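You operate a simulated robot arm through the tools that you are given. There is no shell and no other tool.

You are at the controls of a simulated two-armed robot. One attempt, no reset.

Task
Put the yellow cone on the orange peg and set tension 2.
Fine: blue cone in drawer one, shut. Set down upright: blue thread cone.

The check looks at the end state, three seconds after you hand in, the way a careful person would. Anything else that was tipped, shoved, dropped, spilled or broken makes it a failure.

Robot
Two 7-joint arms with fingered hands on one trunk that stands fixed in place. Base frame: the origin is at the foot of the trunk, x ahead of it, y to its left, z up; the work surface is at about z = 0.76. Lengths are in m, angles in rad, forces in N, time in s.
The left shoulder is at [0.07, 0.162, 1.271], the right one opposite. With the tool pointing down near the work surface each hand reaches from about 0.1 to 0.78 m from the base axis, measured 20 degrees to its own side. Payload 4 kg a hand.
Tool frame (each hand has its own): the origin (TCP) lies between the finger pads and is the grasp point; the fingertips stand 0.026 m ahead of it; z points along the fingers, y is the line along which they close. The gripper opens to 0.132 m; its body begins 0.073 m behind the TCP. The gripper is a hand of 4 fingers: y runs from the thumb to the fingers, the wrist lies at [0, 0, -0.224] in the tool frame, and closing takes about 1.5 s.
Orientation is that of the tool frame in the base frame, as [roll, pitch, yaw] about the fixed x, y, z axes, in that order (R = Rz(yaw) Ry(pitch) Rx(roll)). With the fingers straight down and closing along the base's y, the tool's x points along the base's -x, its y along +y and its z along -z.

Tools
- The arms move only by the tool servo_tool. It takes "left_deltas", "right_deltas" or both (then of equal length, played together; a hand with none holds still); each is a list of rows, each a list of 7 numbers: the shift along the base's x, y, z in cm, then the turn, a rotation vector about the base's x, y, z in rad, then the gripper command, from -1 (fully open) to 1 (shut), values between in proportion. In form: [[x, y, z, ax, ay, az, grip], ...]. A call has 1 to 20 rows; each row shifts and turns the commanded pose from where the row before left it. A row lasts 0.2 s, in which the tool goes at most 0.05 m and 0.15 rad; a call with a longer step from one row to the next is refused whole, and so is a gripper value outside its range. Where a pose cannot be reached the arm comes as near as it can. A force on the tool above 90 N (or 10 N above the force at the start of the call, whichever is more), or a blocked arm, ends the call early, and 0.2 s more pass. Each finger travels about 0.045 m/s and halts on what it meets, pressing with about 25 N; the grip force reading is that of the motor and also rises with nothing between the fingers. The clock runs only during rows and for 0.2 s after the last one: add rows that do not move to give the fingers time. The reply holds the time, the measured pose of the TCP, the force on the tool along the base axes, the opening and the grip force, in the units named above and with some noise, with the torque about the TCP (base axes, N m) and any sound that the robot's microphone picked up, and new pictures: "show" is both (left out), scene, wrist or none (wrist: the cameras of the hands that moved).
- Cameras (640 x 400 px; columns grow to the right, rows downward): "scene" is now at [0.1095, -0.043, 1.4762]; the picture's right is [-0.57, -0.82, 0.00], its down [-0.64, 0.45, -0.62] and it looks along [0.51, -0.35, -0.79] (base axes); focal length 262 px, centre (320, 200). "left" rides on the left gripper at [-0.073, 0.006, -0.094] in its tool frame; the picture's right is [-0.08, -1.00, 0.00], its down [0.79, -0.06, -0.62] and it looks along [0.61, -0.05, 0.79] (tool axes); focal length 230 px, centre (320, 200). "right" rides on the right gripper at [0.073, 0.006, -0.094] in its tool frame; the picture's right is [-0.08, 1.00, 0.00], its down [-0.78, -0.06, -0.62] and it looks along [-0.61, -0.05, 0.79] (tool axes); focal length 230 px, centre (320, 200). There is no depth. A picture from a camera that has moved, and an enlarged one, comes with that camera's place and axes in the base frame and with its lens.
- slide_trunk(by): slides the trunk up (or, below 0, down) by that many m; the arms and the scene camera ride with it, the base frame stays. It gives what a move gives, with no picture.
- preshape(shape, hand): the hand has 4 fingers and takes this shape, open, in about a second: jaw (thumb against the fingers, like two jaws); tri (thumb and two fingers); tip (a fingertip pinch); poke (one finger out to press); point (the index stretched); flat (the hand flat); cup (the hand cupped); fist (a fist). The gripper value then closes the fingers along that shape, each until it touches; the sizes above hold for jaw. It gives what a move gives, with no picture.
- aim_head(pan, tilt): turns the head with the scene camera to pan (to the left, within 1.501 rad either way) and tilt (down, from -0.506 to 1.204), counted from straight ahead of the robot. It gives what a move gives, and a new picture of the scene camera.
- inspect(camera, box): a new picture of the part [left, top, right, bottom] of that camera's present view, enlarged. No time passes.
- job_done(): hands the job in; it is judged then, once.

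Places have to be worked out from the pictures, the camera data and where the tool is seen. Open the grippers and draw the arms clear of the work before you hand the job in, unless the task says otherwise.

The tools are called after ">>>" as a command line: name --argument value ..., lists and objects as JSON in quotes. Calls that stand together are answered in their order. servo_tool: Moves the arms, as the interface text tells. Its arguments: {"type":"object","properties":{"left_deltas":{"type":"array"},"right_deltas":{"type":"array"},"show":{"type":"string","enum":["both","scene","wrist","none"]}},"required":[]} The other tools are called the same way: slide_trunk (by) moves the trunk up or down; preshape (shape, hand) gives the hand a shape; aim_head (pan, tilt) turns the head that bears the scene camera; inspect (camera, box) takes an enlarged picture of a part of a camera's view; job_done () hands the job in.

At the start:

```text
time_s: 0.0
left_tool_pos: [0.5536, -0.0766, 1.1763]
left_tool_rot: [3.14, -0.001, -3.141]
left_force: [-0.5, -0.1, 0.2]
left_wrist_torque: [-0.02, -0.01, 0.0]
left_finger_gap: 0.1321
left_gripper_force: 0.0
left_shape: jaw
right_tool_pos: [0.3724, -0.4371, 1.2018]
right_tool_rot: [-3.141, -0.001, -3.141]
right_force: [-0.2, 0.0, -0.4]
right_wrist_torque: [0.01, 0.03, 0.01]
right_finger_gap: 0.1319
right_gripper_force: 0.0
right_shape: jaw
trunk travel left (down, up): [-0.75, 0.19]
head pan, tilt (commanded): [-0.609, 0.904]
```

scene: 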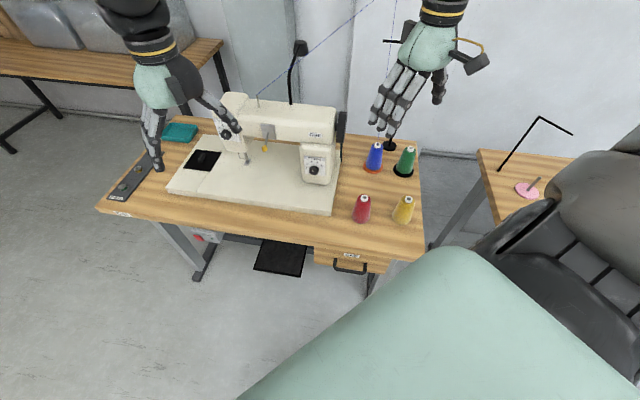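
right: 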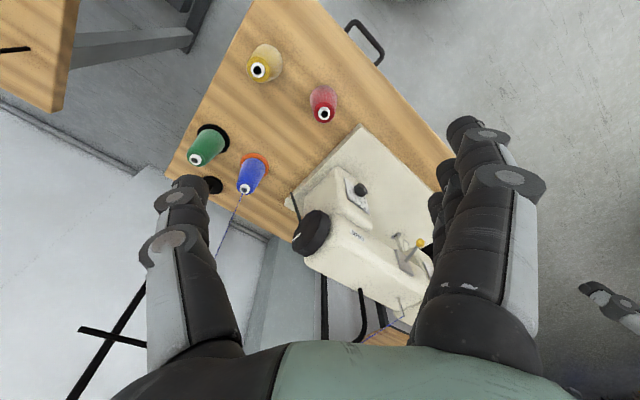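
left: 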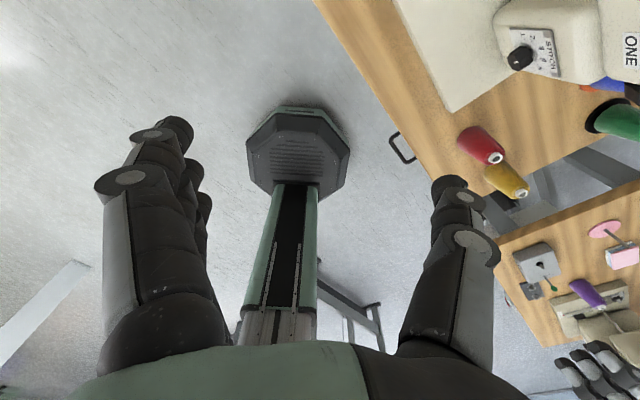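

The blue cone seems to sit on the orange-based peg, and the yellow cone stands on the table. I'll look closer at the scene before moving.

>>> inspect --camera "scene" --box '[320, 120, 450, 280]'

>>> inspect --camera "scene" --box '[160, 80, 360, 220]'

>>> inspect --camera "scene" --box '[90, 100, 250, 230]'

>>> inspect --camera "left" --box '[440, 0, 640, 140]'

>>> inspect --camera "right" --box '[160, 20, 400, 260]'

```text
2.50 times, centred on (385, 200) of scene
camera zoom: at [0.1095, -0.043, 1.4762], right [-0.57, -0.82, 0.0], down [-0.64, 0.45, -0.62], along [0.51, -0.35, -0.79], focal length 656 px, centre (158, 200)
```

zoom: 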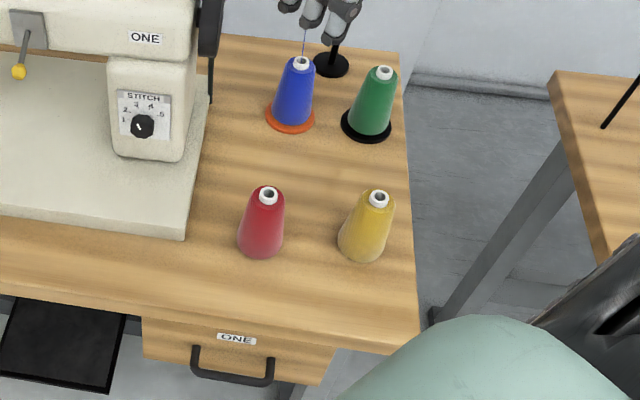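

```text
2.86 times, centred on (260, 150) of scene
camera zoom: at [0.1095, -0.043, 1.4762], right [-0.57, -0.82, 0.0], down [-0.64, 0.45, -0.62], along [0.51, -0.35, -0.79], focal length 749 px, centre (491, 343)
```

zoom: 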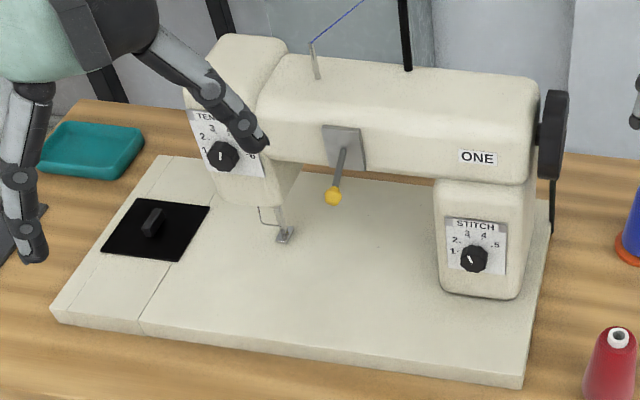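

```text
3.08 times, centred on (170, 165) of scene
camera zoom: at [0.1095, -0.043, 1.4762], right [-0.57, -0.82, 0.0], down [-0.64, 0.45, -0.62], along [0.51, -0.35, -0.79], focal length 807 px, centre (782, 308)
```

zoom: 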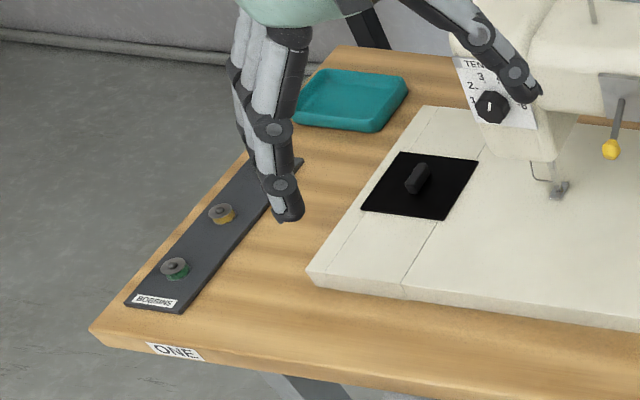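

```text
2.86 times, centred on (540, 70) of left
camera zoom: at [0.6267, -0.0718, 1.2711], right [0.08, -1.0, 0.0], down [-0.78, -0.06, 0.62], along [-0.62, -0.05, -0.79], focal length 657 px, centre (-309, 571)
```

zoom: 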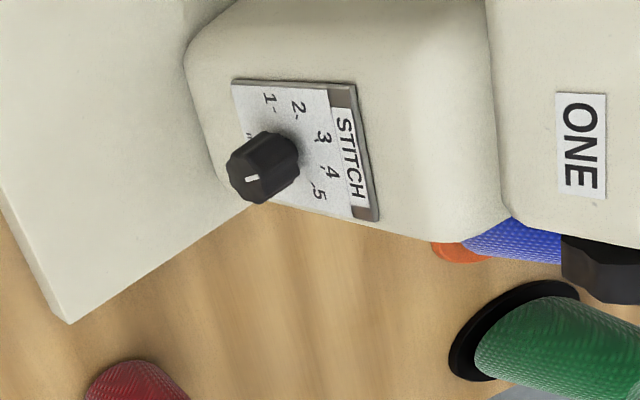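

```text
1.67 times, centred on (280, 140) of right
camera zoom: at [0.3007, -0.4307, 1.2956], right [0.08, 1.0, 0.0], down [0.78, -0.06, 0.62], along [0.61, -0.05, -0.79], focal length 384 px, centre (387, 300)
```

zoom: 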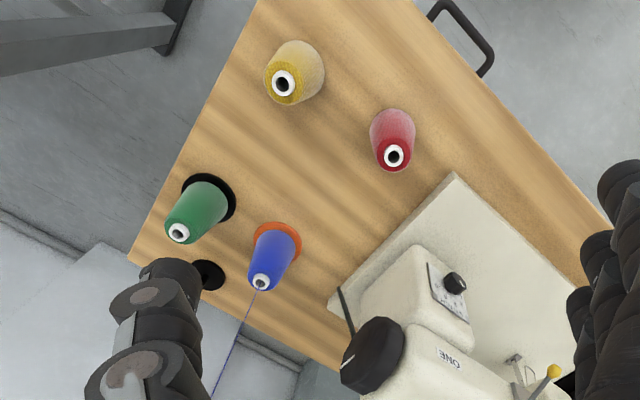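

I estimate the table is turned about −45°, with blue at about (0.585, −0.62), yellow at about (0.36, −0.54), and drawer ONE below the front edge. I'll turn the head to check the surroundings and get a clearer view of the drawer.

>>> aim_head --pan -1.1 --tilt 0.9

>>> aim_head --pan -0.8 --tilt 1.15

```text
time_s: 0.9
left_tool_pos: [0.5542, -0.0781, 1.1763]
left_tool_rot: [3.14, -0.003, 3.141]
left_force: [-0.8, -0.5, 0.1]
left_wrist_torque: [-0.06, 0.0, 0.0]
left_finger_gap: 0.1317
left_gripper_force: 0.1
left_shape: jaw
right_tool_pos: [0.3733, -0.4367, 1.2017]
right_tool_rot: [3.141, 0.0, 3.141]
right_force: [0.3, 0.6, -0.9]
right_wrist_torque: [-0.01, 0.0, 0.0]
right_finger_gap: 0.1317
right_gripper_force: 0.1
right_shape: jaw
trunk travel left (down, up): [-0.75, 0.19]
head pan, tilt (commanded): [-1.1, 0.901]
camera scene: at [0.0821, -0.067, 1.4765], right [-0.89, -0.45, 0.0], down [-0.36, 0.7, -0.62], along [0.28, -0.55, -0.78], focal length 262 px, centre (320, 200)
```

scene: 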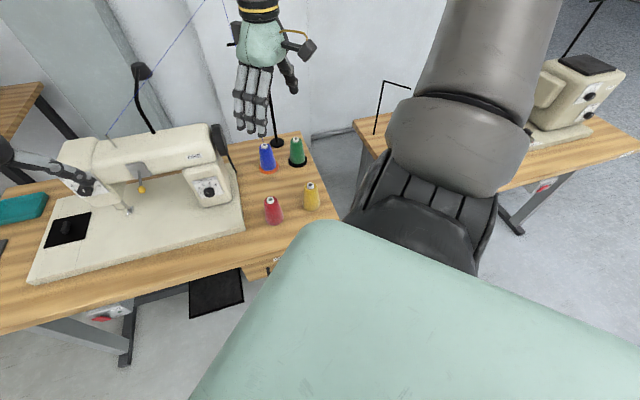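

```text
time_s: 1.7
left_tool_pos: [0.5539, -0.077, 1.1757]
left_tool_rot: [3.141, -0.002, -3.141]
left_force: [-0.5, -0.7, 0.2]
left_wrist_torque: [-0.03, -0.04, 0.0]
left_finger_gap: 0.132
left_gripper_force: 0.0
left_shape: jaw
right_tool_pos: [0.3738, -0.4359, 1.2005]
right_tool_rot: [-3.141, 0.001, -3.141]
right_force: [-0.6, 0.0, 0.7]
right_wrist_torque: [-0.03, 0.04, 0.01]
right_finger_gap: 0.1319
right_gripper_force: 0.1
right_shape: jaw
trunk travel left (down, up): [-0.75, 0.19]
head pan, tilt (commanded): [-0.799, 1.15]
camera scene: at [0.0893, -0.0426, 1.4596], right [-0.72, -0.7, 0.0], down [-0.64, 0.65, -0.41], along [0.28, -0.29, -0.91], focal length 262 px, centre (320, 200)
```

scene: 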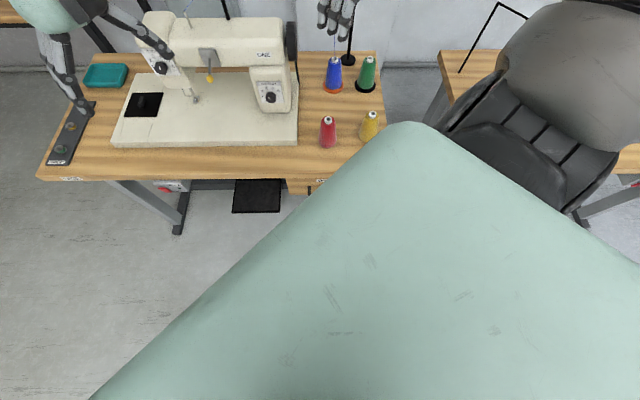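

The table turns out to be yawed by −0.8, and the torso blocks part of this view. I'll put the head back and zoom on the drawer in the left wrist view.

>>> aim_head --pan -0.6 --tilt 0.95

>>> inspect --camera "left" --box '[320, 60, 560, 260]'

>>> inspect --camera "scene" --box '[280, 180, 440, 280]'

```text
time_s: 2.5
left_tool_pos: [0.5543, -0.0768, 1.1754]
left_tool_rot: [3.141, -0.003, -3.141]
left_force: [0.0, 0.1, -0.1]
left_wrist_torque: [0.04, 0.0, 0.03]
left_finger_gap: 0.1317
left_gripper_force: 0.1
left_shape: jaw
right_tool_pos: [0.3737, -0.4368, 1.2014]
right_tool_rot: [-3.141, -0.001, 3.141]
right_force: [0.1, 0.2, -0.8]
right_wrist_torque: [0.02, 0.02, -0.02]
right_finger_gap: 0.1317
right_gripper_force: 0.0
right_shape: jaw
trunk travel left (down, up): [-0.75, 0.19]
head pan, tilt (commanded): [-0.6, 0.949]
camera scene: at [0.1077, -0.0409, 1.4728], right [-0.57, -0.82, 0.0], down [-0.67, 0.46, -0.58], along [0.48, -0.33, -0.81], focal length 262 px, centre (320, 200)
```

scene: 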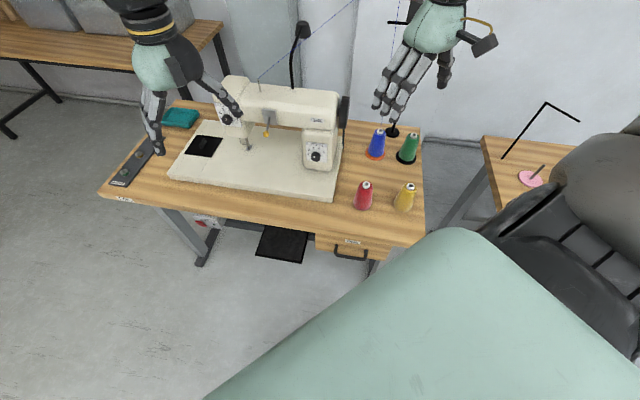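

```text
2.00 times, centred on (440, 160) of left
camera zoom: at [0.6267, -0.0718, 1.2711], right [0.08, -1.0, 0.0], down [-0.78, -0.06, 0.62], along [-0.62, -0.05, -0.79], focal length 460 px, centre (80, 280)
```

zoom: 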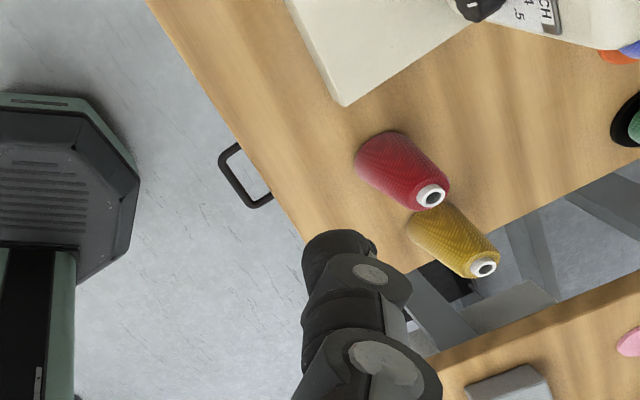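

```text
4.00 times, centred on (360, 230) of scene
camera zoom: at [0.1077, -0.0409, 1.4728], right [-0.57, -0.82, 0.0], down [-0.67, 0.46, -0.58], along [0.48, -0.33, -0.81], focal length 1049 px, centre (160, 80)
```

zoom: 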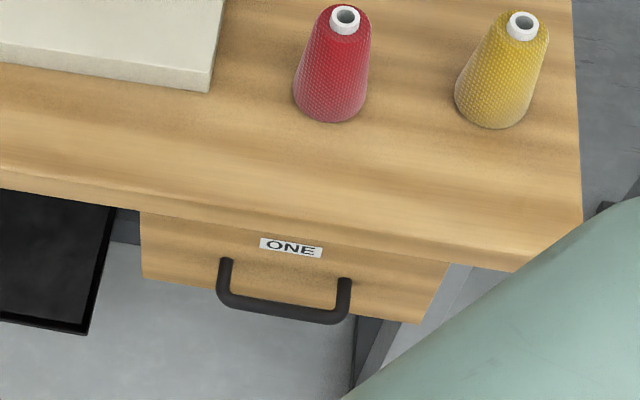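

The handle bar triangulates to about (0.343, −0.323, 0.663), running parallel to the table edge. I'll bring the right hand in front of the drawer in free air, turning it to point forward and down, with the gripper partly closed.

>>> servo_tool --right_deltas '[[-1.03, 1.56, -0.5, 0, 0, 0.133, -0.6], [-1.03, 1.56, -0.5, 0, 0, 0.133, -0.4], [-1.03, 1.56, -0.5, 0, 0, 0.133, -0.2], [-1.03, 1.56, -0.5, 0, 0, 0.133, 0], [-1.03, 1.56, -0.5, 0, 0, 0.133, 0.1], [-1.03, 1.56, -1.5, 0, 0, 0.135, 0.1], [-1.03, 1.56, -2.5, -0.094, -0.0913, 0, 0.1], [-1.03, 1.56, -2.5, -0.094, -0.0913, 0, 0.1], [-1.03, 1.56, -2.5, -0.094, -0.0913, 0, 0.1], [-1.03, 1.56, -2.5, -0.094, -0.0913, 0, 0.1], [-1.03, 1.56, -2.5, -0.094, -0.0913, 0, 0.1], [-1.03, 1.56, -2.5, -0.094, -0.0913, 0, 0.1]]'

```text
time_s: 5.1
left_tool_pos: [0.5572, -0.0737, 1.1745]
left_tool_rot: [-3.138, -0.004, -3.141]
left_force: [-0.5, 0.8, -0.9]
left_wrist_torque: [-0.05, 0.02, 0.0]
left_finger_gap: 0.1319
left_gripper_force: 0.0
left_shape: jaw
right_tool_pos: [0.4231, -0.2878, 1.0549]
right_tool_rot: [-2.616, -0.016, -2.346]
right_force: [-0.3, 0.3, -0.4]
right_wrist_torque: [-0.03, 0.04, -0.03]
right_finger_gap: 0.0598
right_gripper_force: 0.1
right_shape: jaw
right hand out of reach, approached as far as the arm can: row 7, 8, 9, 10, 11, 12
trunk travel left (down, up): [-0.75, 0.19]
head pan, tilt (commanded): [-0.6, 0.949]
camera scene: at [0.111, -0.0374, 1.4727], right [-0.57, -0.82, 0.0], down [-0.67, 0.46, -0.58], along [0.48, -0.33, -0.81], focal length 262 px, centre (320, 200)
camera right: at [0.3356, -0.3025, 1.1341], right [-0.57, 0.65, -0.5], down [0.37, 0.75, 0.55], along [0.73, 0.13, -0.67], focal length 230 px, centre (320, 200)
```

scene: 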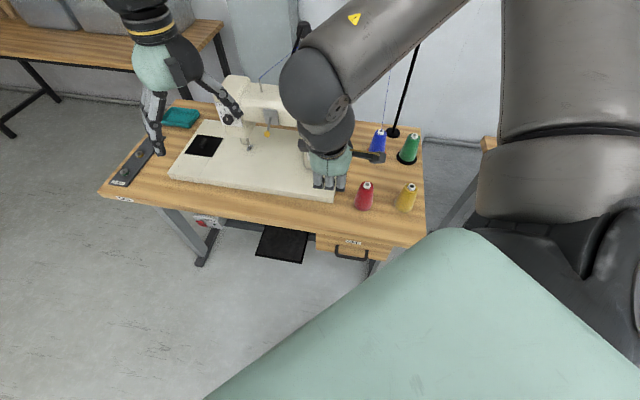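
right: 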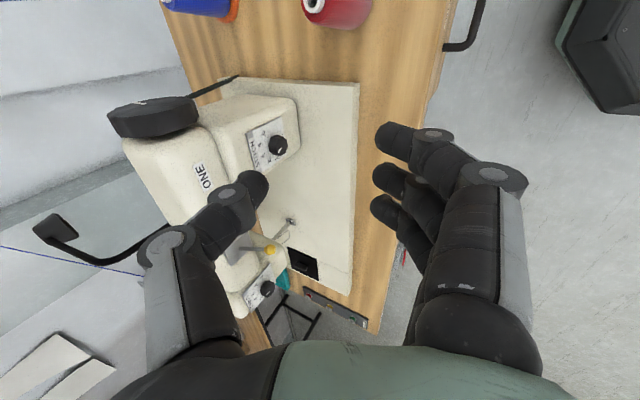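

The pose was too close to the shoulder at this height. I'll raise the trunk so the arm has room above the drawer.

>>> slide_trunk --by 0.18

```text
time_s: 7.1
left_tool_pos: [0.5532, -0.0769, 1.3553]
left_tool_rot: [-3.14, 0.0, -3.141]
left_force: [0.3, -0.2, 0.5]
left_wrist_torque: [-0.01, -0.02, 0.0]
left_finger_gap: 0.132
left_gripper_force: 0.1
left_shape: jaw
right_tool_pos: [0.4206, -0.291, 1.2341]
right_tool_rot: [-2.62, -0.015, -2.348]
right_force: [-0.5, 0.1, -0.9]
right_wrist_torque: [0.02, -0.01, 0.02]
right_finger_gap: 0.0594
right_gripper_force: 0.0
right_shape: jaw
trunk travel left (down, up): [-0.93, 0.01]
head pan, tilt (commanded): [-0.6, 0.949]
```

The tool now leans 30° toward the table. I'll move the hand back and down in front of the table edge, keeping this orientation.

>>> servo_tool --right_deltas '[[-2.0, 0.2, -1, 0, 0, 0, 0.1], [-2.0, 0.2, -2, 0, 0, 0, 0.1], [-2.0, 0.2, -3, 0, 0, 0, 0.1], [-2.0, 0.2, -4, 0, 0, 0, 0.1], [-2.0, 0.2, -4, 0, 0, 0, 0.1], [-1.0, 0.2, -4, 0, 0, 0, 0.1]]'

```text
time_s: 8.5
left_tool_pos: [0.5538, -0.0779, 1.3563]
left_tool_rot: [3.139, -0.002, -3.141]
left_force: [-0.5, 0.2, -0.1]
left_wrist_torque: [-0.03, 0.01, 0.0]
left_finger_gap: 0.1317
left_gripper_force: 0.0
left_shape: jaw
right_tool_pos: [0.4045, -0.3211, 1.1557]
right_tool_rot: [-2.62, -0.015, -2.348]
right_force: [-1.4, 0.6, -0.6]
right_wrist_torque: [-0.05, -0.01, -0.02]
right_finger_gap: 0.0596
right_gripper_force: 0.2
right_shape: jaw
right hand out of reach, approached as far as the arm can: row 1, 2, 3, 4, 5
trunk travel left (down, up): [-0.93, 0.01]
head pan, tilt (commanded): [-0.6, 0.949]
camera scene: at [0.1085, -0.0422, 1.6528], right [-0.57, -0.82, 0.0], down [-0.67, 0.46, -0.58], along [0.48, -0.33, -0.81], focal length 262 px, centre (320, 200)
camera right: at [0.3184, -0.3359, 1.2358], right [-0.57, 0.66, -0.5], down [0.37, 0.74, 0.55], along [0.73, 0.13, -0.67], focal length 230 px, centre (320, 200)
```

scene: 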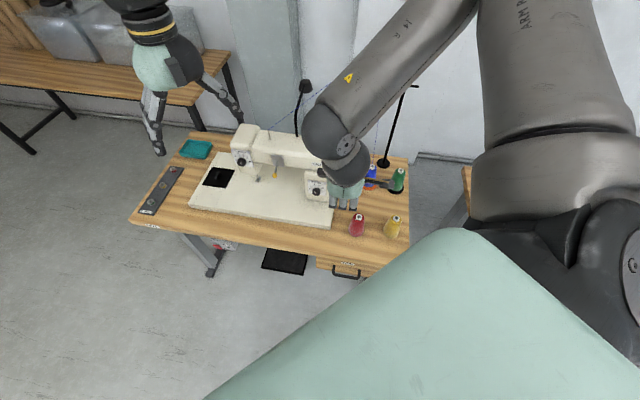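
right: 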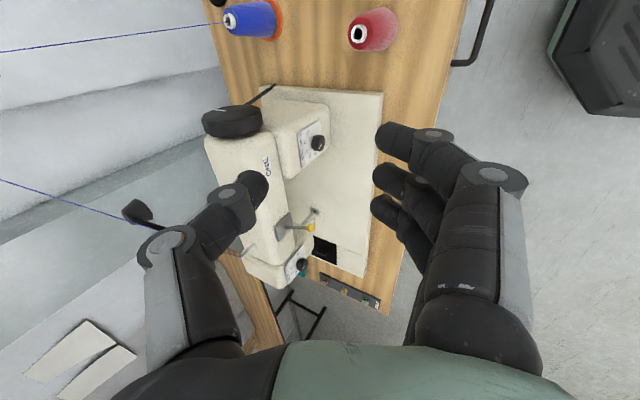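

The limit looks like a minimum shoulder-to-wrist distance of about 0.28 m. I'll descend first, then draw back along the drawer's axis, then add the remaining tilt.

>>> servo_tool --right_deltas '[[0, 0, -4, 0, 0, 0, 0.1], [0, 0, -4, 0, 0, 0, 0.1], [0, 0, -4, 0, 0, 0, 0.1], [0, 0, -4, 0, 0, 0, 0.1], [0, 0, -3, 0, 0, 0, 0.1], [-2.5, 1.4, -1, 0, 0, 0, 0.1], [-2.5, 1.4, 0, 0, 0, 0, 0.1], [-2.5, 1.4, 0, 0, 0, 0, 0.1], [-2.5, 1.4, 0, 0, 0, 0, 0.1], [-2.0, 0.8, -2, -0.047, -0.0457, 0, 0.1], [0, 0, -4, -0.047, -0.0457, 0, 0.1], [0, 0, -4, -0.047, -0.0457, 0, 0.1], [0, 0, -4, -0.047, -0.0457, 0, 0.1]]'

```text
time_s: 11.3
left_tool_pos: [0.5501, -0.0801, 1.3573]
left_tool_rot: [3.138, 0.002, 3.141]
left_force: [-0.1, -0.5, 0.5]
left_wrist_torque: [0.01, -0.06, -0.02]
left_finger_gap: 0.1318
left_gripper_force: 0.1
left_shape: jaw
right_tool_pos: [0.3547, -0.4648, 1.0352]
right_tool_rot: [-2.402, -0.004, -2.336]
right_force: [-0.2, -0.7, 0.5]
right_wrist_torque: [-0.01, -0.01, 0.02]
right_finger_gap: 0.0598
right_gripper_force: 0.0
right_shape: jaw
right hand out of reach, approached as far as the arm can: row 2, 3, 4, 5, 6, 7, 8, 9, 10, 11, 12, 13
trunk travel left (down, up): [-0.93, 0.01]
head pan, tilt (commanded): [-0.6, 0.949]
camera scene: at [0.105, -0.0448, 1.653], right [-0.56, -0.83, 0.0], down [-0.67, 0.46, -0.58], along [0.48, -0.33, -0.81], focal length 262 px, centre (320, 200)
camera right: at [0.2569, -0.4703, 1.1015], right [-0.48, 0.56, -0.67], down [0.28, 0.82, 0.49], along [0.83, 0.05, -0.55], focal length 230 px, centre (320, 200)
```

scene: 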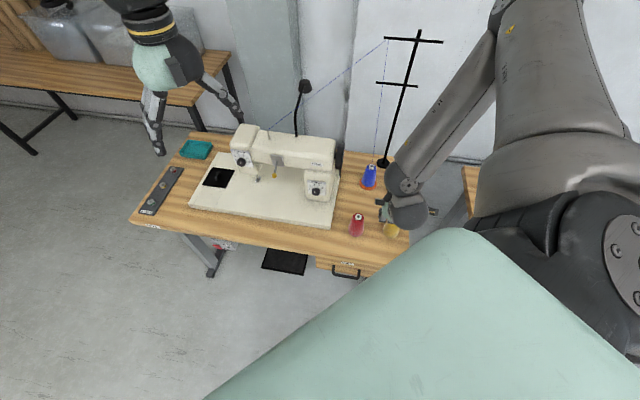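
right: 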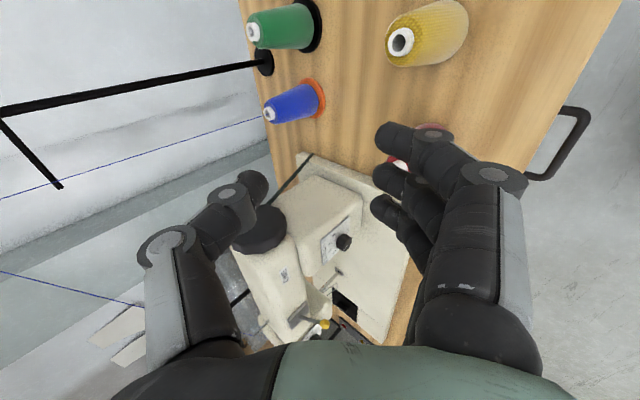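

The tilt went through but the position drifted sideways, so this arm posture runs into a joint limit. I'll untilt to tool-down here in clear air, then draw back in front of the table before descending.

>>> servo_tool --right_deltas '[[0, 0, 1, 0.105, 0.102, 0, 0.1], [0, 0, 1, 0.105, 0.102, 0, 0.1], [0, 0, 0, 0.105, 0.102, 0, 0.1], [0, 0, 0, 0.105, 0.102, 0, 0.1], [0, 0, 0, 0.101, 0.098, 0, 0.1], [0, 0, 0, 0, 0, 0, 0.1]]'

```text
time_s: 12.7
left_tool_pos: [0.5535, -0.078, 1.3556]
left_tool_rot: [3.14, 0.001, 3.141]
left_force: [-0.1, -0.2, 0.4]
left_wrist_torque: [0.0, 0.0, 0.03]
left_finger_gap: 0.132
left_gripper_force: 0.1
left_shape: jaw
right_tool_pos: [0.3567, -0.4634, 1.0542]
right_tool_rot: [-3.084, -0.003, -2.343]
right_force: [-0.3, -0.1, 0.6]
right_wrist_torque: [0.0, 0.01, -0.02]
right_finger_gap: 0.0594
right_gripper_force: 0.0
right_shape: jaw
trunk travel left (down, up): [-0.93, 0.01]
head pan, tilt (commanded): [-0.6, 0.949]
camera scene: at [0.1073, -0.0414, 1.6529], right [-0.57, -0.82, 0.0], down [-0.67, 0.46, -0.58], along [0.48, -0.33, -0.81], focal length 262 px, centre (320, 200)
camera right: at [0.2973, -0.5076, 1.1488], right [-0.66, 0.75, -0.06], down [0.57, 0.55, 0.62], along [0.49, 0.37, -0.78], focal length 230 px, centre (320, 200)
```

scene: 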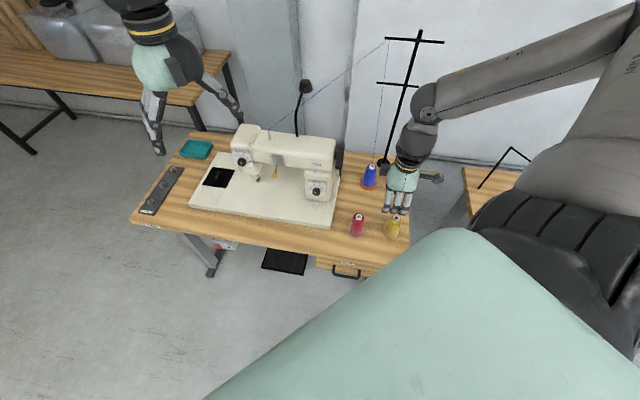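
right: 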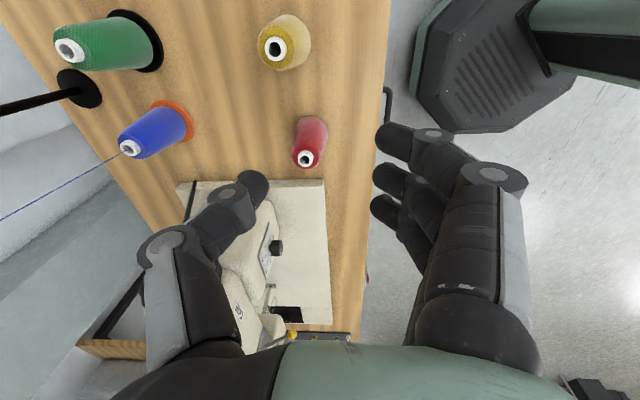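

Tool-down works without trouble. I'll draw the hand back to in front of the table edge and start descending.

>>> servo_tool --right_deltas '[[-1.4, 3.4, -1, 0, 0, 0, 0.1], [-1.4, 3.4, -1, 0, 0, 0, 0.1], [-1.4, 3.4, -1, 0, 0, 0, 0.1], [-1.4, 3.4, -1, 0, 0, 0, 0.1], [-1.4, 3.4, -1, 0, 0, 0, 0.1], [0, 0, -3, 0, 0, 0, 0.1], [0, 0, -3, 0, 0, 0, 0.1]]'

```text
time_s: 14.3
left_tool_pos: [0.5523, -0.0802, 1.3563]
left_tool_rot: [3.138, -0.001, -3.141]
left_force: [0.0, -0.4, 0.0]
left_wrist_torque: [0.03, 0.0, -0.02]
left_finger_gap: 0.1316
left_gripper_force: 0.1
left_shape: jaw
right_tool_pos: [0.292, -0.3145, 0.9857]
right_tool_rot: [-3.086, -0.001, -2.345]
right_force: [0.2, 0.3, 0.0]
right_wrist_torque: [0.02, -0.02, -0.01]
right_finger_gap: 0.0592
right_gripper_force: 0.2
right_shape: jaw
right hand out of reach, approached as far as the arm can: row 6, 7
trunk travel left (down, up): [-0.93, 0.01]
head pan, tilt (commanded): [-0.6, 0.949]
camera scene: at [0.1063, -0.0446, 1.6529], right [-0.57, -0.82, 0.0], down [-0.67, 0.46, -0.58], along [0.48, -0.33, -0.81], focal length 262 px, centre (320, 200)
camera right: at [0.233, -0.3588, 1.0798], right [-0.66, 0.75, -0.06], down [0.57, 0.54, 0.62], along [0.5, 0.38, -0.78], focal length 230 px, centre (320, 200)
```

scene: 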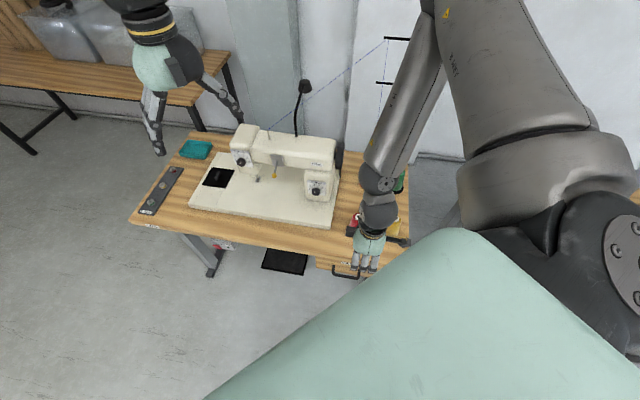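
right: 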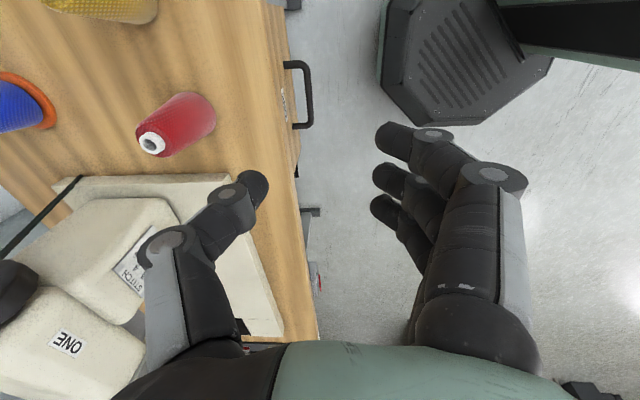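

Descending failed here at z≈0.986, possibly because of a wrist-roll limit from the +0.8 yaw. I'll test that by undoing the yaw in place and then descending.

>>> servo_tool --right_deltas '[[0, 0, 0, 0, 0, -0.14, 0.1], [0, 0, 0, 0, 0, -0.14, 0.1], [0, 0, 0, 0, 0, -0.14, 0.1], [0, 0, 0, 0, 0, -0.14, 0.1], [0, 0, 0, 0, 0, -0.14, 0.1], [0, 0, 0, 0, 0, -0.1, 0.1], [0, 0, -3, 0, 0, 0, 0.1], [0, 0, -3, 0, 0, 0, 0.1], [0, 0, -3, 0, 0, 0, 0.1]]'

```text
time_s: 16.3
left_tool_pos: [0.5541, -0.0773, 1.3559]
left_tool_rot: [3.14, -0.003, 3.141]
left_force: [0.2, -0.3, 0.4]
left_wrist_torque: [0.03, -0.03, -0.02]
left_finger_gap: 0.1318
left_gripper_force: 0.1
left_shape: jaw
right_tool_pos: [0.3032, -0.3408, 0.9742]
right_tool_rot: [-3.082, -0.003, -3.14]
right_force: [0.2, -0.3, 0.1]
right_wrist_torque: [0.04, -0.01, 0.02]
right_finger_gap: 0.0597
right_gripper_force: 0.3
right_shape: jaw
right hand out of reach, approached as far as the arm can: row 7, 8, 9
trunk travel left (down, up): [-0.93, 0.01]
head pan, tilt (commanded): [-0.6, 0.949]
camera scene: at [0.1078, -0.0411, 1.6528], right [-0.56, -0.83, 0.0], down [-0.67, 0.46, -0.58], along [0.48, -0.33, -0.81], focal length 262 px, centre (320, 200)
camera right: at [0.231, -0.3283, 1.0691], right [0.08, 1.0, -0.06], down [0.79, -0.03, 0.62], along [0.61, -0.09, -0.78], focal length 230 px, centre (320, 200)
```

scene: 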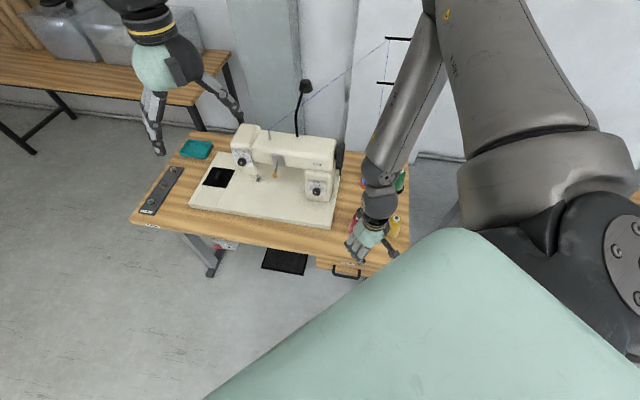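
right: 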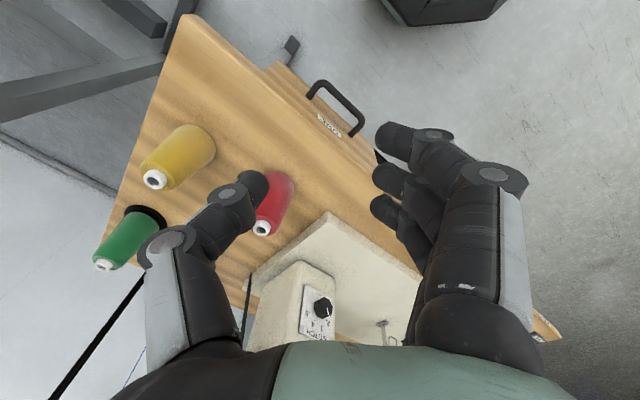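

The hand drifts outward as it descends, so the elbow-high posture is the limit. I'll take the hand outward to the free space right of the table, descend there to lower the elbow, and come in low from that side.

>>> servo_tool --right_deltas '[[-2, -2, 0.5, 0, 0, 0, 0.1], [-3, -3, 0, 0, 0, 0, 0.1], [-3, -3, 0, 0, 0, 0, 0.1], [-3, -3, 0, 0, 0, 0, 0.1], [-3, -3, 0, 0, 0, 0, 0.1], [-2, -3, 0, 0, 0, 0, 0.1], [0, 0, -3, 0, 0, 0, 0.1], [0, 0, -3, 0, 0, 0, 0.1], [0, 0, -3, 0, 0, 0, 0.1]]'

```text
time_s: 18.3
left_tool_pos: [0.5528, -0.0772, 1.3562]
left_tool_rot: [-3.141, 0.0, 3.141]
left_force: [-0.3, -0.8, 0.2]
left_wrist_torque: [0.01, 0.02, -0.02]
left_finger_gap: 0.1317
left_gripper_force: 0.0
left_shape: jaw
right_tool_pos: [0.1435, -0.5102, 0.8899]
right_tool_rot: [-3.083, -0.002, -3.14]
right_force: [0.5, -0.2, -0.9]
right_wrist_torque: [0.0, 0.0, 0.02]
right_finger_gap: 0.0594
right_gripper_force: 0.0
right_shape: jaw
trunk travel left (down, up): [-0.93, 0.01]
head pan, tilt (commanded): [-0.6, 0.949]
camera scene: at [0.1072, -0.0418, 1.6529], right [-0.56, -0.83, 0.0], down [-0.67, 0.46, -0.58], along [0.48, -0.33, -0.81], focal length 262 px, centre (320, 200)
camera right: at [0.0716, -0.4979, 0.9833], right [0.08, 1.0, -0.06], down [0.79, -0.03, 0.62], along [0.61, -0.09, -0.78], focal length 230 px, centre (320, 200)
```

scene: 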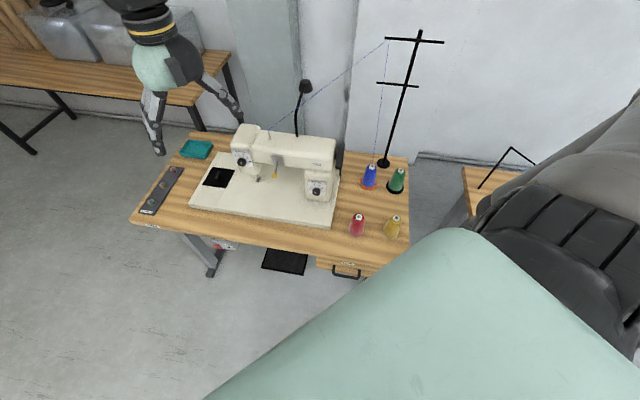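
right: 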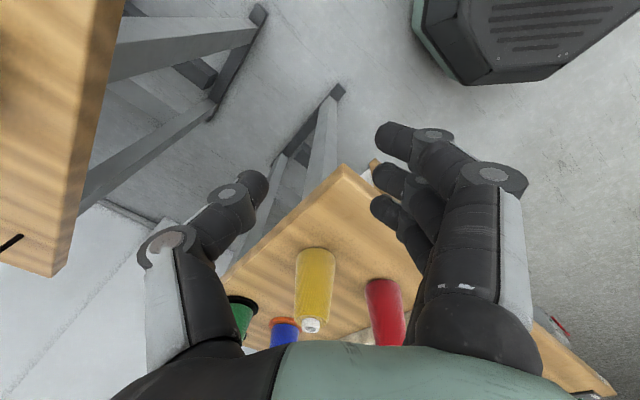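

All rows reached this time. I'll keep descending here, then move in low toward the front of the drawer.

>>> servo_tool --right_deltas '[[0, 0, -3, 0, 0, 0, 0.1], [0, 0, -3, 0, 0, 0, 0.1], [0, 0, -3, 0, 0, 0, 0.1], [0, 1, -2, 0, 0, 0, 0.1], [1, 3, 0, 0, 0, 0, 0.1], [1, 3, 0, 0, 0, 0, 0.1], [1, 3, 0, 0, 0, 0, 0.1], [1, 3, 0, 0, 0, 0, 0.1]]'

```text
time_s: 20.1
left_tool_pos: [0.5538, -0.0767, 1.3553]
left_tool_rot: [3.141, -0.003, 3.14]
left_force: [0.6, 0.7, -0.8]
left_wrist_torque: [-0.01, 0.0, 0.0]
left_finger_gap: 0.132
left_gripper_force: 0.0
left_shape: jaw
right_tool_pos: [0.1844, -0.3789, 0.7788]
right_tool_rot: [-3.082, -0.002, 3.141]
right_force: [-0.3, 0.2, -0.7]
right_wrist_torque: [-0.01, 0.0, 0.01]
right_finger_gap: 0.0596
right_gripper_force: 0.1
right_shape: jaw
trunk travel left (down, up): [-0.93, 0.01]
head pan, tilt (commanded): [-0.6, 0.949]
camera scene: at [0.1081, -0.0401, 1.6529], right [-0.56, -0.83, 0.0], down [-0.67, 0.46, -0.58], along [0.48, -0.33, -0.81], focal length 262 px, centre (320, 200)
camera right: at [0.1114, -0.3685, 0.8721], right [0.08, 1.0, -0.06], down [0.79, -0.02, 0.62], along [0.61, -0.1, -0.79], focal length 230 px, centre (320, 200)
```

scene: 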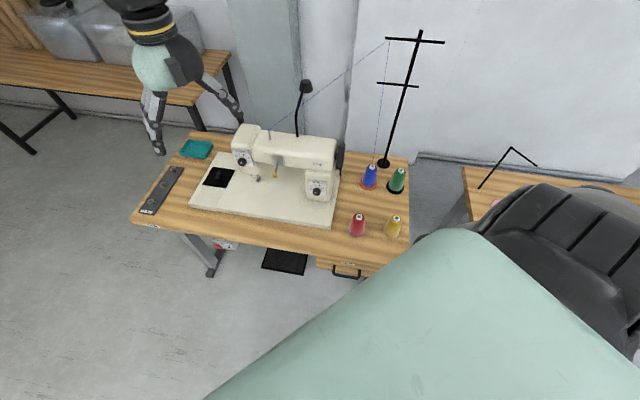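
right: 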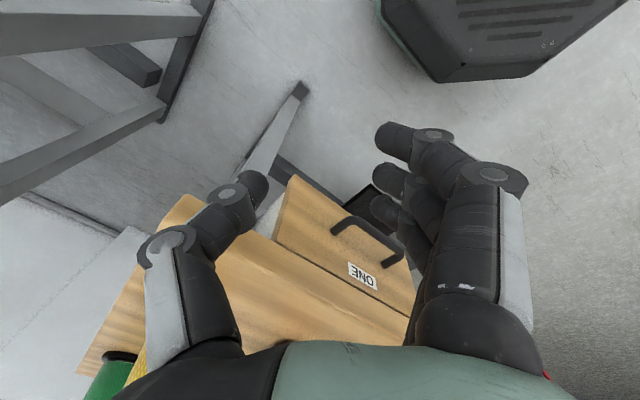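

The hand is now low in front of the drawer with the handle in view. I'll yaw and tilt toward the handle while staying about 10 cm in front of it.

>>> servo_tool --right_deltas '[[0.9, 1.6, 0, 0, 0, 0.133, 0.1], [0.9, 1.6, 0, 0, 0, 0.133, 0.1], [0.9, 1.6, 0, 0, 0, 0.133, 0.1], [0.9, 1.6, 0, 0, 0, 0.133, 0.1], [0.9, 1.6, 0, 0, 0, 0.133, 0.1], [0.9, 1.6, 0, 0, 0, 0.135, 0.1], [0, 0, 0, -0.094, -0.0913, 0, 0.1], [0, 0, 0, -0.094, -0.0913, 0, 0.1], [0, 0, 0, -0.094, -0.0913, 0, 0.1], [0, 0, 0, -0.094, -0.0913, 0, 0.1], [0, 0, 0, -0.094, -0.0913, 0, 0.1]]'

```text
time_s: 22.5
left_tool_pos: [0.5541, -0.0754, 1.3556]
left_tool_rot: [-3.141, -0.002, 3.141]
left_force: [-0.3, -0.4, -0.3]
left_wrist_torque: [-0.01, -0.02, 0.02]
left_finger_gap: 0.1318
left_gripper_force: 0.0
left_shape: jaw
right_tool_pos: [0.2387, -0.2836, 0.78]
right_tool_rot: [-2.423, -0.022, -2.35]
right_force: [0.5, 0.0, 0.6]
right_wrist_torque: [0.02, -0.03, 0.01]
right_finger_gap: 0.0596
right_gripper_force: 0.0
right_shape: jaw
trunk travel left (down, up): [-0.93, 0.01]
head pan, tilt (commanded): [-0.6, 0.949]
camera scene: at [0.1088, -0.0389, 1.6529], right [-0.57, -0.82, 0.0], down [-0.67, 0.46, -0.58], along [0.48, -0.33, -0.81], focal length 262 px, centre (320, 200)
camera right: at [0.1418, -0.2877, 0.8489], right [-0.49, 0.57, -0.66], down [0.3, 0.82, 0.49], along [0.82, 0.04, -0.57], focal length 230 px, centre (320, 200)
```

scene: 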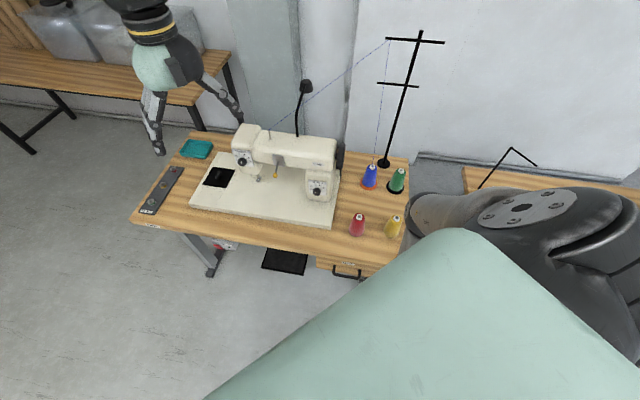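
right: 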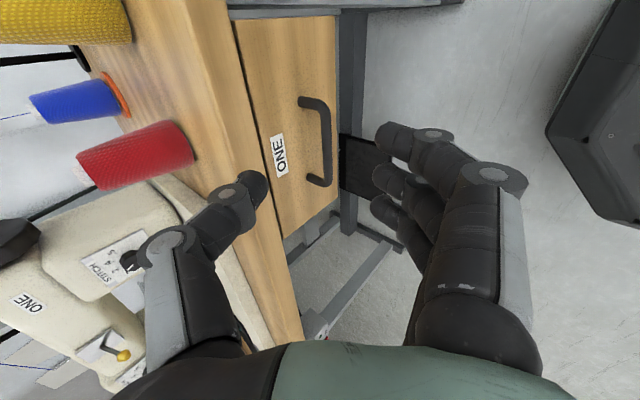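

The tilt is now about 41° and the handle is in clear view; a second triangulation puts the bar at about (0.341, −0.325, 0.66). I'll move to a pre-grasp pose on the approach line with the jaws narrowed to about 4 cm.

>>> servo_tool --right_deltas '[[2.0, 0, -2.1, 0, 0, 0, 0.39], [2.0, 0, -2.1, 0, 0, 0, 0.39], [1.9, 0, -2.1, 0, 0, 0, 0.39], [0, 0, 0, 0, 0, 0, 0.39]]'

>>> inspect --camera "right" --box '[200, 60, 440, 260]'

>>> inspect --camera "scene" --box '[220, 130, 440, 290]'

```text
time_s: 23.5
left_tool_pos: [0.5519, -0.0777, 1.3549]
left_tool_rot: [3.14, 0.001, 3.141]
left_force: [-0.6, -0.2, -0.1]
left_wrist_torque: [0.0, -0.01, -0.02]
left_finger_gap: 0.1316
left_gripper_force: 0.1
left_shape: jaw
right_tool_pos: [0.2971, -0.285, 0.7162]
right_tool_rot: [-2.428, -0.019, -2.349]
right_force: [0.1, -1.0, 0.0]
right_wrist_torque: [0.0, 0.02, -0.02]
right_finger_gap: 0.0409
right_gripper_force: 0.0
right_shape: jaw
trunk travel left (down, up): [-0.93, 0.01]
head pan, tilt (commanded): [-0.6, 0.949]
camera scene: at [0.1074, -0.0414, 1.6529], right [-0.56, -0.83, 0.0], down [-0.67, 0.46, -0.58], along [0.48, -0.33, -0.81], focal length 262 px, centre (320, 200)
camera right: at [0.199, -0.2893, 0.7856], right [-0.49, 0.58, -0.65], down [0.3, 0.82, 0.49], along [0.82, 0.04, -0.58], focal length 230 px, centre (320, 200)
```

scene: 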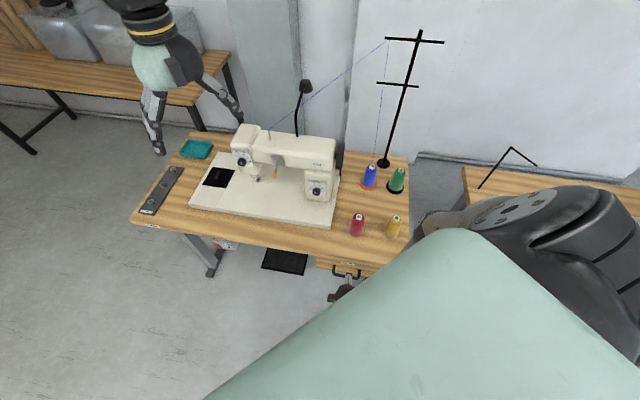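
right: 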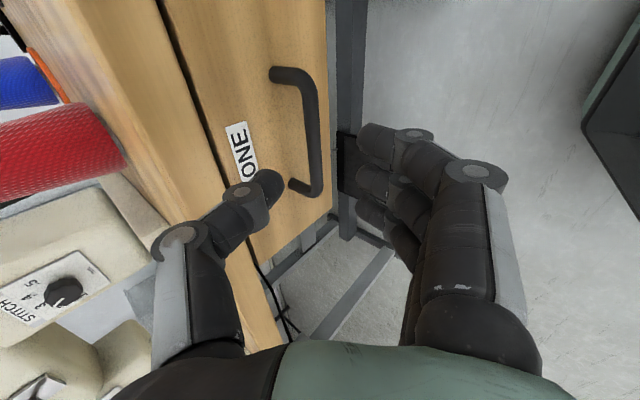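

```text
2.00 times, centred on (320, 160) of right
camera zoom: at [0.199, -0.2893, 0.7856], right [-0.49, 0.58, -0.65], down [0.3, 0.82, 0.49], along [0.82, 0.04, -0.58], focal length 460 px, centre (320, 280)
```

zoom: 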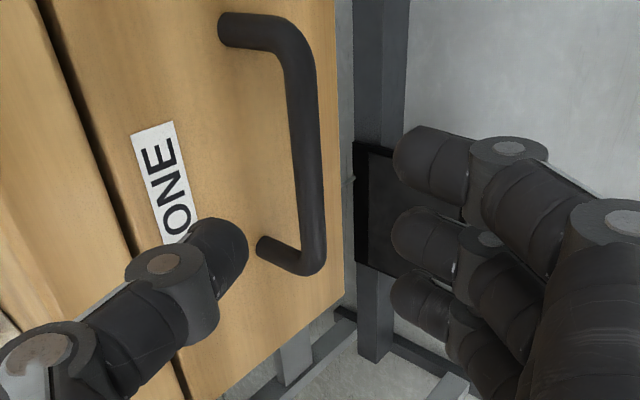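

```text
2.50 times, centred on (330, 210) of scene
camera zoom: at [0.1074, -0.0414, 1.6529], right [-0.56, -0.83, 0.0], down [-0.67, 0.46, -0.58], along [0.48, -0.33, -0.81], focal length 656 px, centre (295, 175)
```

zoom: 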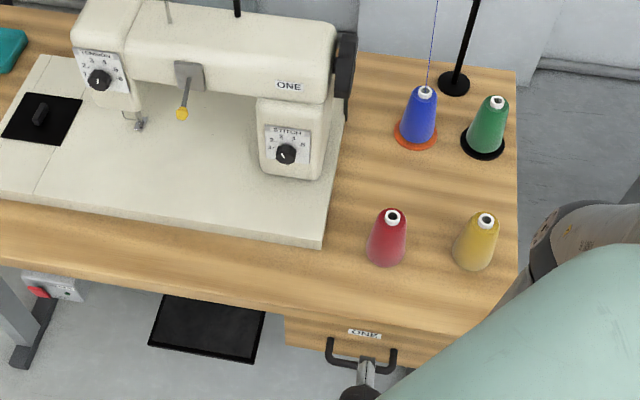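

The bar lies about 8.5 cm ahead along the tool axis and nearly centred. I'll advance about 6.8 cm so that the thumb passes above it and the fingers below, then check.

>>> servo_tool --right_deltas '[[0.85, -0.73, -1.285, 0, 0, 0, 0.39], [0.85, -0.73, -1.285, 0, 0, 0, 0.39], [0.85, -0.73, -1.285, 0, 0, 0, 0.39], [0.85, -0.73, -1.285, 0, 0, 0, 0.39], [0, 0, 0, 0, 0, 0, 0.39]]' --show "wrist"

>>> inspect --camera "right" --box '[200, 60, 440, 260]'

```text
time_s: 24.7
left_tool_pos: [0.5545, -0.0768, 1.3564]
left_tool_rot: [3.141, -0.002, -3.14]
left_force: [0.2, -0.6, 0.6]
left_wrist_torque: [-0.03, 0.03, 0.02]
left_finger_gap: 0.132
left_gripper_force: 0.1
left_shape: jaw
right_tool_pos: [0.3314, -0.3129, 0.6651]
right_tool_rot: [-2.427, -0.021, -2.35]
right_force: [0.1, 0.9, 1.2]
right_wrist_torque: [0.02, 0.01, 0.03]
right_finger_gap: 0.0409
right_gripper_force: 0.0
right_shape: jaw
trunk travel left (down, up): [-0.93, 0.01]
head pan, tilt (commanded): [-0.6, 0.949]
camera right: at [0.233, -0.3176, 0.7348], right [-0.49, 0.58, -0.65], down [0.3, 0.82, 0.49], along [0.82, 0.04, -0.58], focal length 230 px, centre (320, 200)
```

right: 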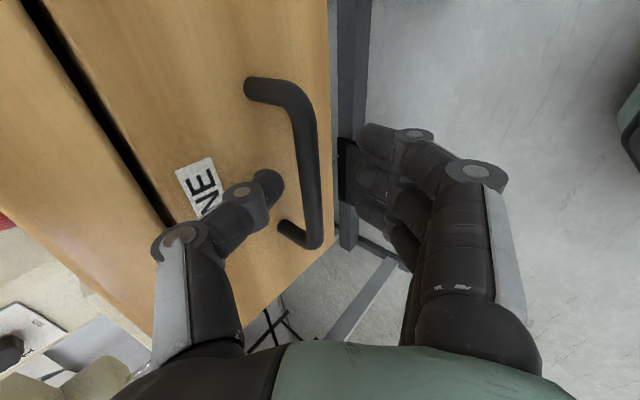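

```text
2.00 times, centred on (320, 160) of right
camera zoom: at [0.233, -0.3176, 0.7348], right [-0.49, 0.58, -0.65], down [0.3, 0.82, 0.49], along [0.82, 0.04, -0.58], focal length 460 px, centre (320, 280)
```

zoom: 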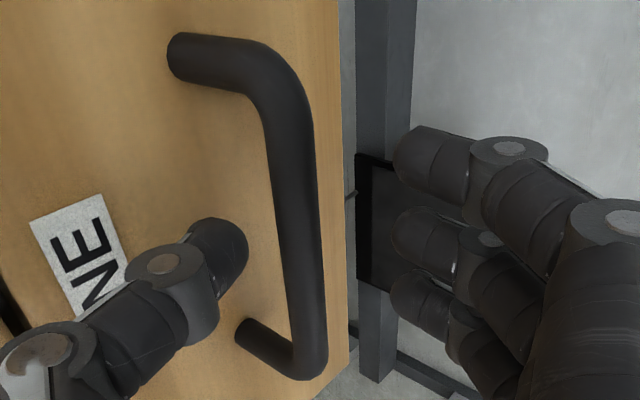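

The bar sits between the thumb and fingers, about 5 mm to the thumb side. Now I'll close the hand on it.

>>> servo_tool --right_deltas '[[0, 0, 0, 0, 0, 0, 1], [0, 0, 0, 0, 0, 0, 1], [0, 0, 0, 0, 0, 0, 1], [0, 0, 0, 0, 0, 0, 1], [0, 0, 0, 0, 0, 0, 1]]' --show "wrist"

>>> inspect --camera "right" --box '[200, 60, 440, 260]'

```text
time_s: 25.9
left_tool_pos: [0.5531, -0.0777, 1.3567]
left_tool_rot: [3.141, -0.001, -3.141]
left_force: [0.2, -0.1, -0.1]
left_wrist_torque: [0.02, -0.01, -0.02]
left_finger_gap: 0.1317
left_gripper_force: 0.1
left_shape: jaw
right_tool_pos: [0.3303, -0.3132, 0.6666]
right_tool_rot: [-2.428, -0.022, -2.35]
right_force: [1.9, -0.4, -5.3]
right_wrist_torque: [0.05, 0.08, 0.01]
right_finger_gap: 0.0055
right_gripper_force: 24.9
right_shape: jaw
trunk travel left (down, up): [-0.93, 0.01]
head pan, tilt (commanded): [-0.6, 0.949]
camera right: at [0.2332, -0.318, 0.7346], right [-0.49, 0.58, -0.65], down [0.3, 0.82, 0.49], along [0.82, 0.04, -0.58], focal length 230 px, centre (320, 200)
```

right: 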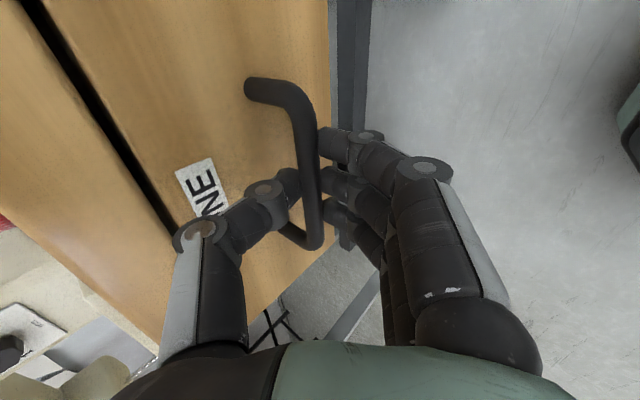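

```text
2.00 times, centred on (320, 160) of right
camera zoom: at [0.2332, -0.318, 0.7346], right [-0.49, 0.58, -0.65], down [0.3, 0.82, 0.49], along [0.82, 0.04, -0.58], focal length 460 px, centre (320, 280)
```

zoom: 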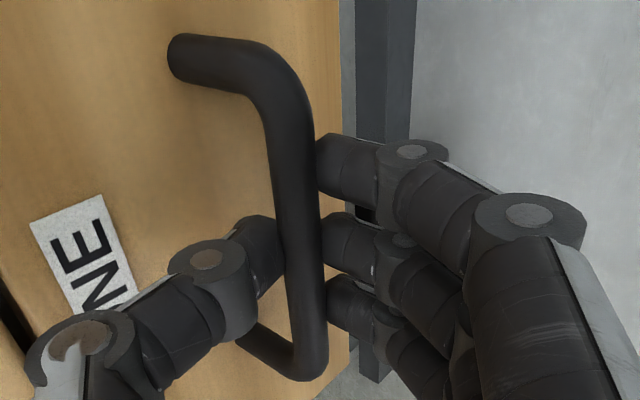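

The hand has gripped the bar, with the thumb behind it and the fingers in front. I'll pull along the drawer axis, gently at first.

>>> servo_tool --right_deltas '[[-0.5, 0.51, 0, 0, 0, 0, 1], [-0.7, 0.72, 0, 0, 0, 0, 1], [-0.7, 0.72, 0, 0, 0, 0, 1], [-0.7, 0.72, 0, 0, 0, 0, 1], [-0.7, 0.72, 0, 0, 0, 0, 1]]'

```text
time_s: 27.1
left_tool_pos: [0.5526, -0.0768, 1.3573]
left_tool_rot: [3.142, 0.0, -3.141]
left_force: [1.0, 0.4, 0.1]
left_wrist_torque: [0.02, 0.01, 0.0]
left_finger_gap: 0.1321
left_gripper_force: 0.1
left_shape: jaw
right_tool_pos: [0.2956, -0.2789, 0.6649]
right_tool_rot: [-2.429, -0.022, -2.351]
right_force: [-2.3, -4.1, 1.5]
right_wrist_torque: [-0.06, -0.01, -0.11]
right_finger_gap: 0.0056
right_gripper_force: 25.3
right_shape: jaw
trunk travel left (down, up): [-0.93, 0.01]
head pan, tilt (commanded): [-0.6, 0.949]
camera scene: at [0.1069, -0.041, 1.653], right [-0.57, -0.82, 0.0], down [-0.67, 0.46, -0.58], along [0.48, -0.33, -0.81], focal length 262 px, centre (320, 200)
camera right: at [0.1989, -0.2832, 0.7339], right [-0.49, 0.58, -0.65], down [0.3, 0.82, 0.49], along [0.82, 0.04, -0.58], focal length 230 px, centre (320, 200)
```

scene: 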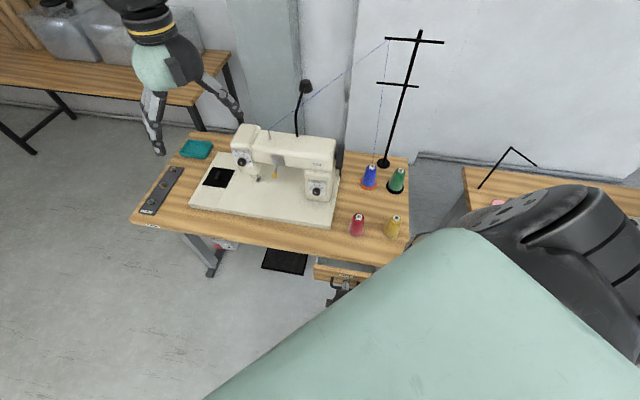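
right: 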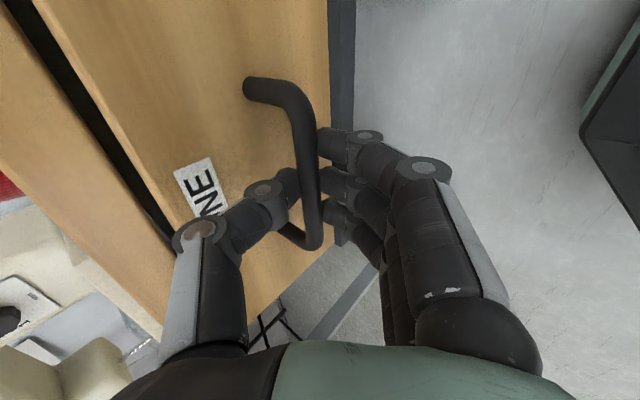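

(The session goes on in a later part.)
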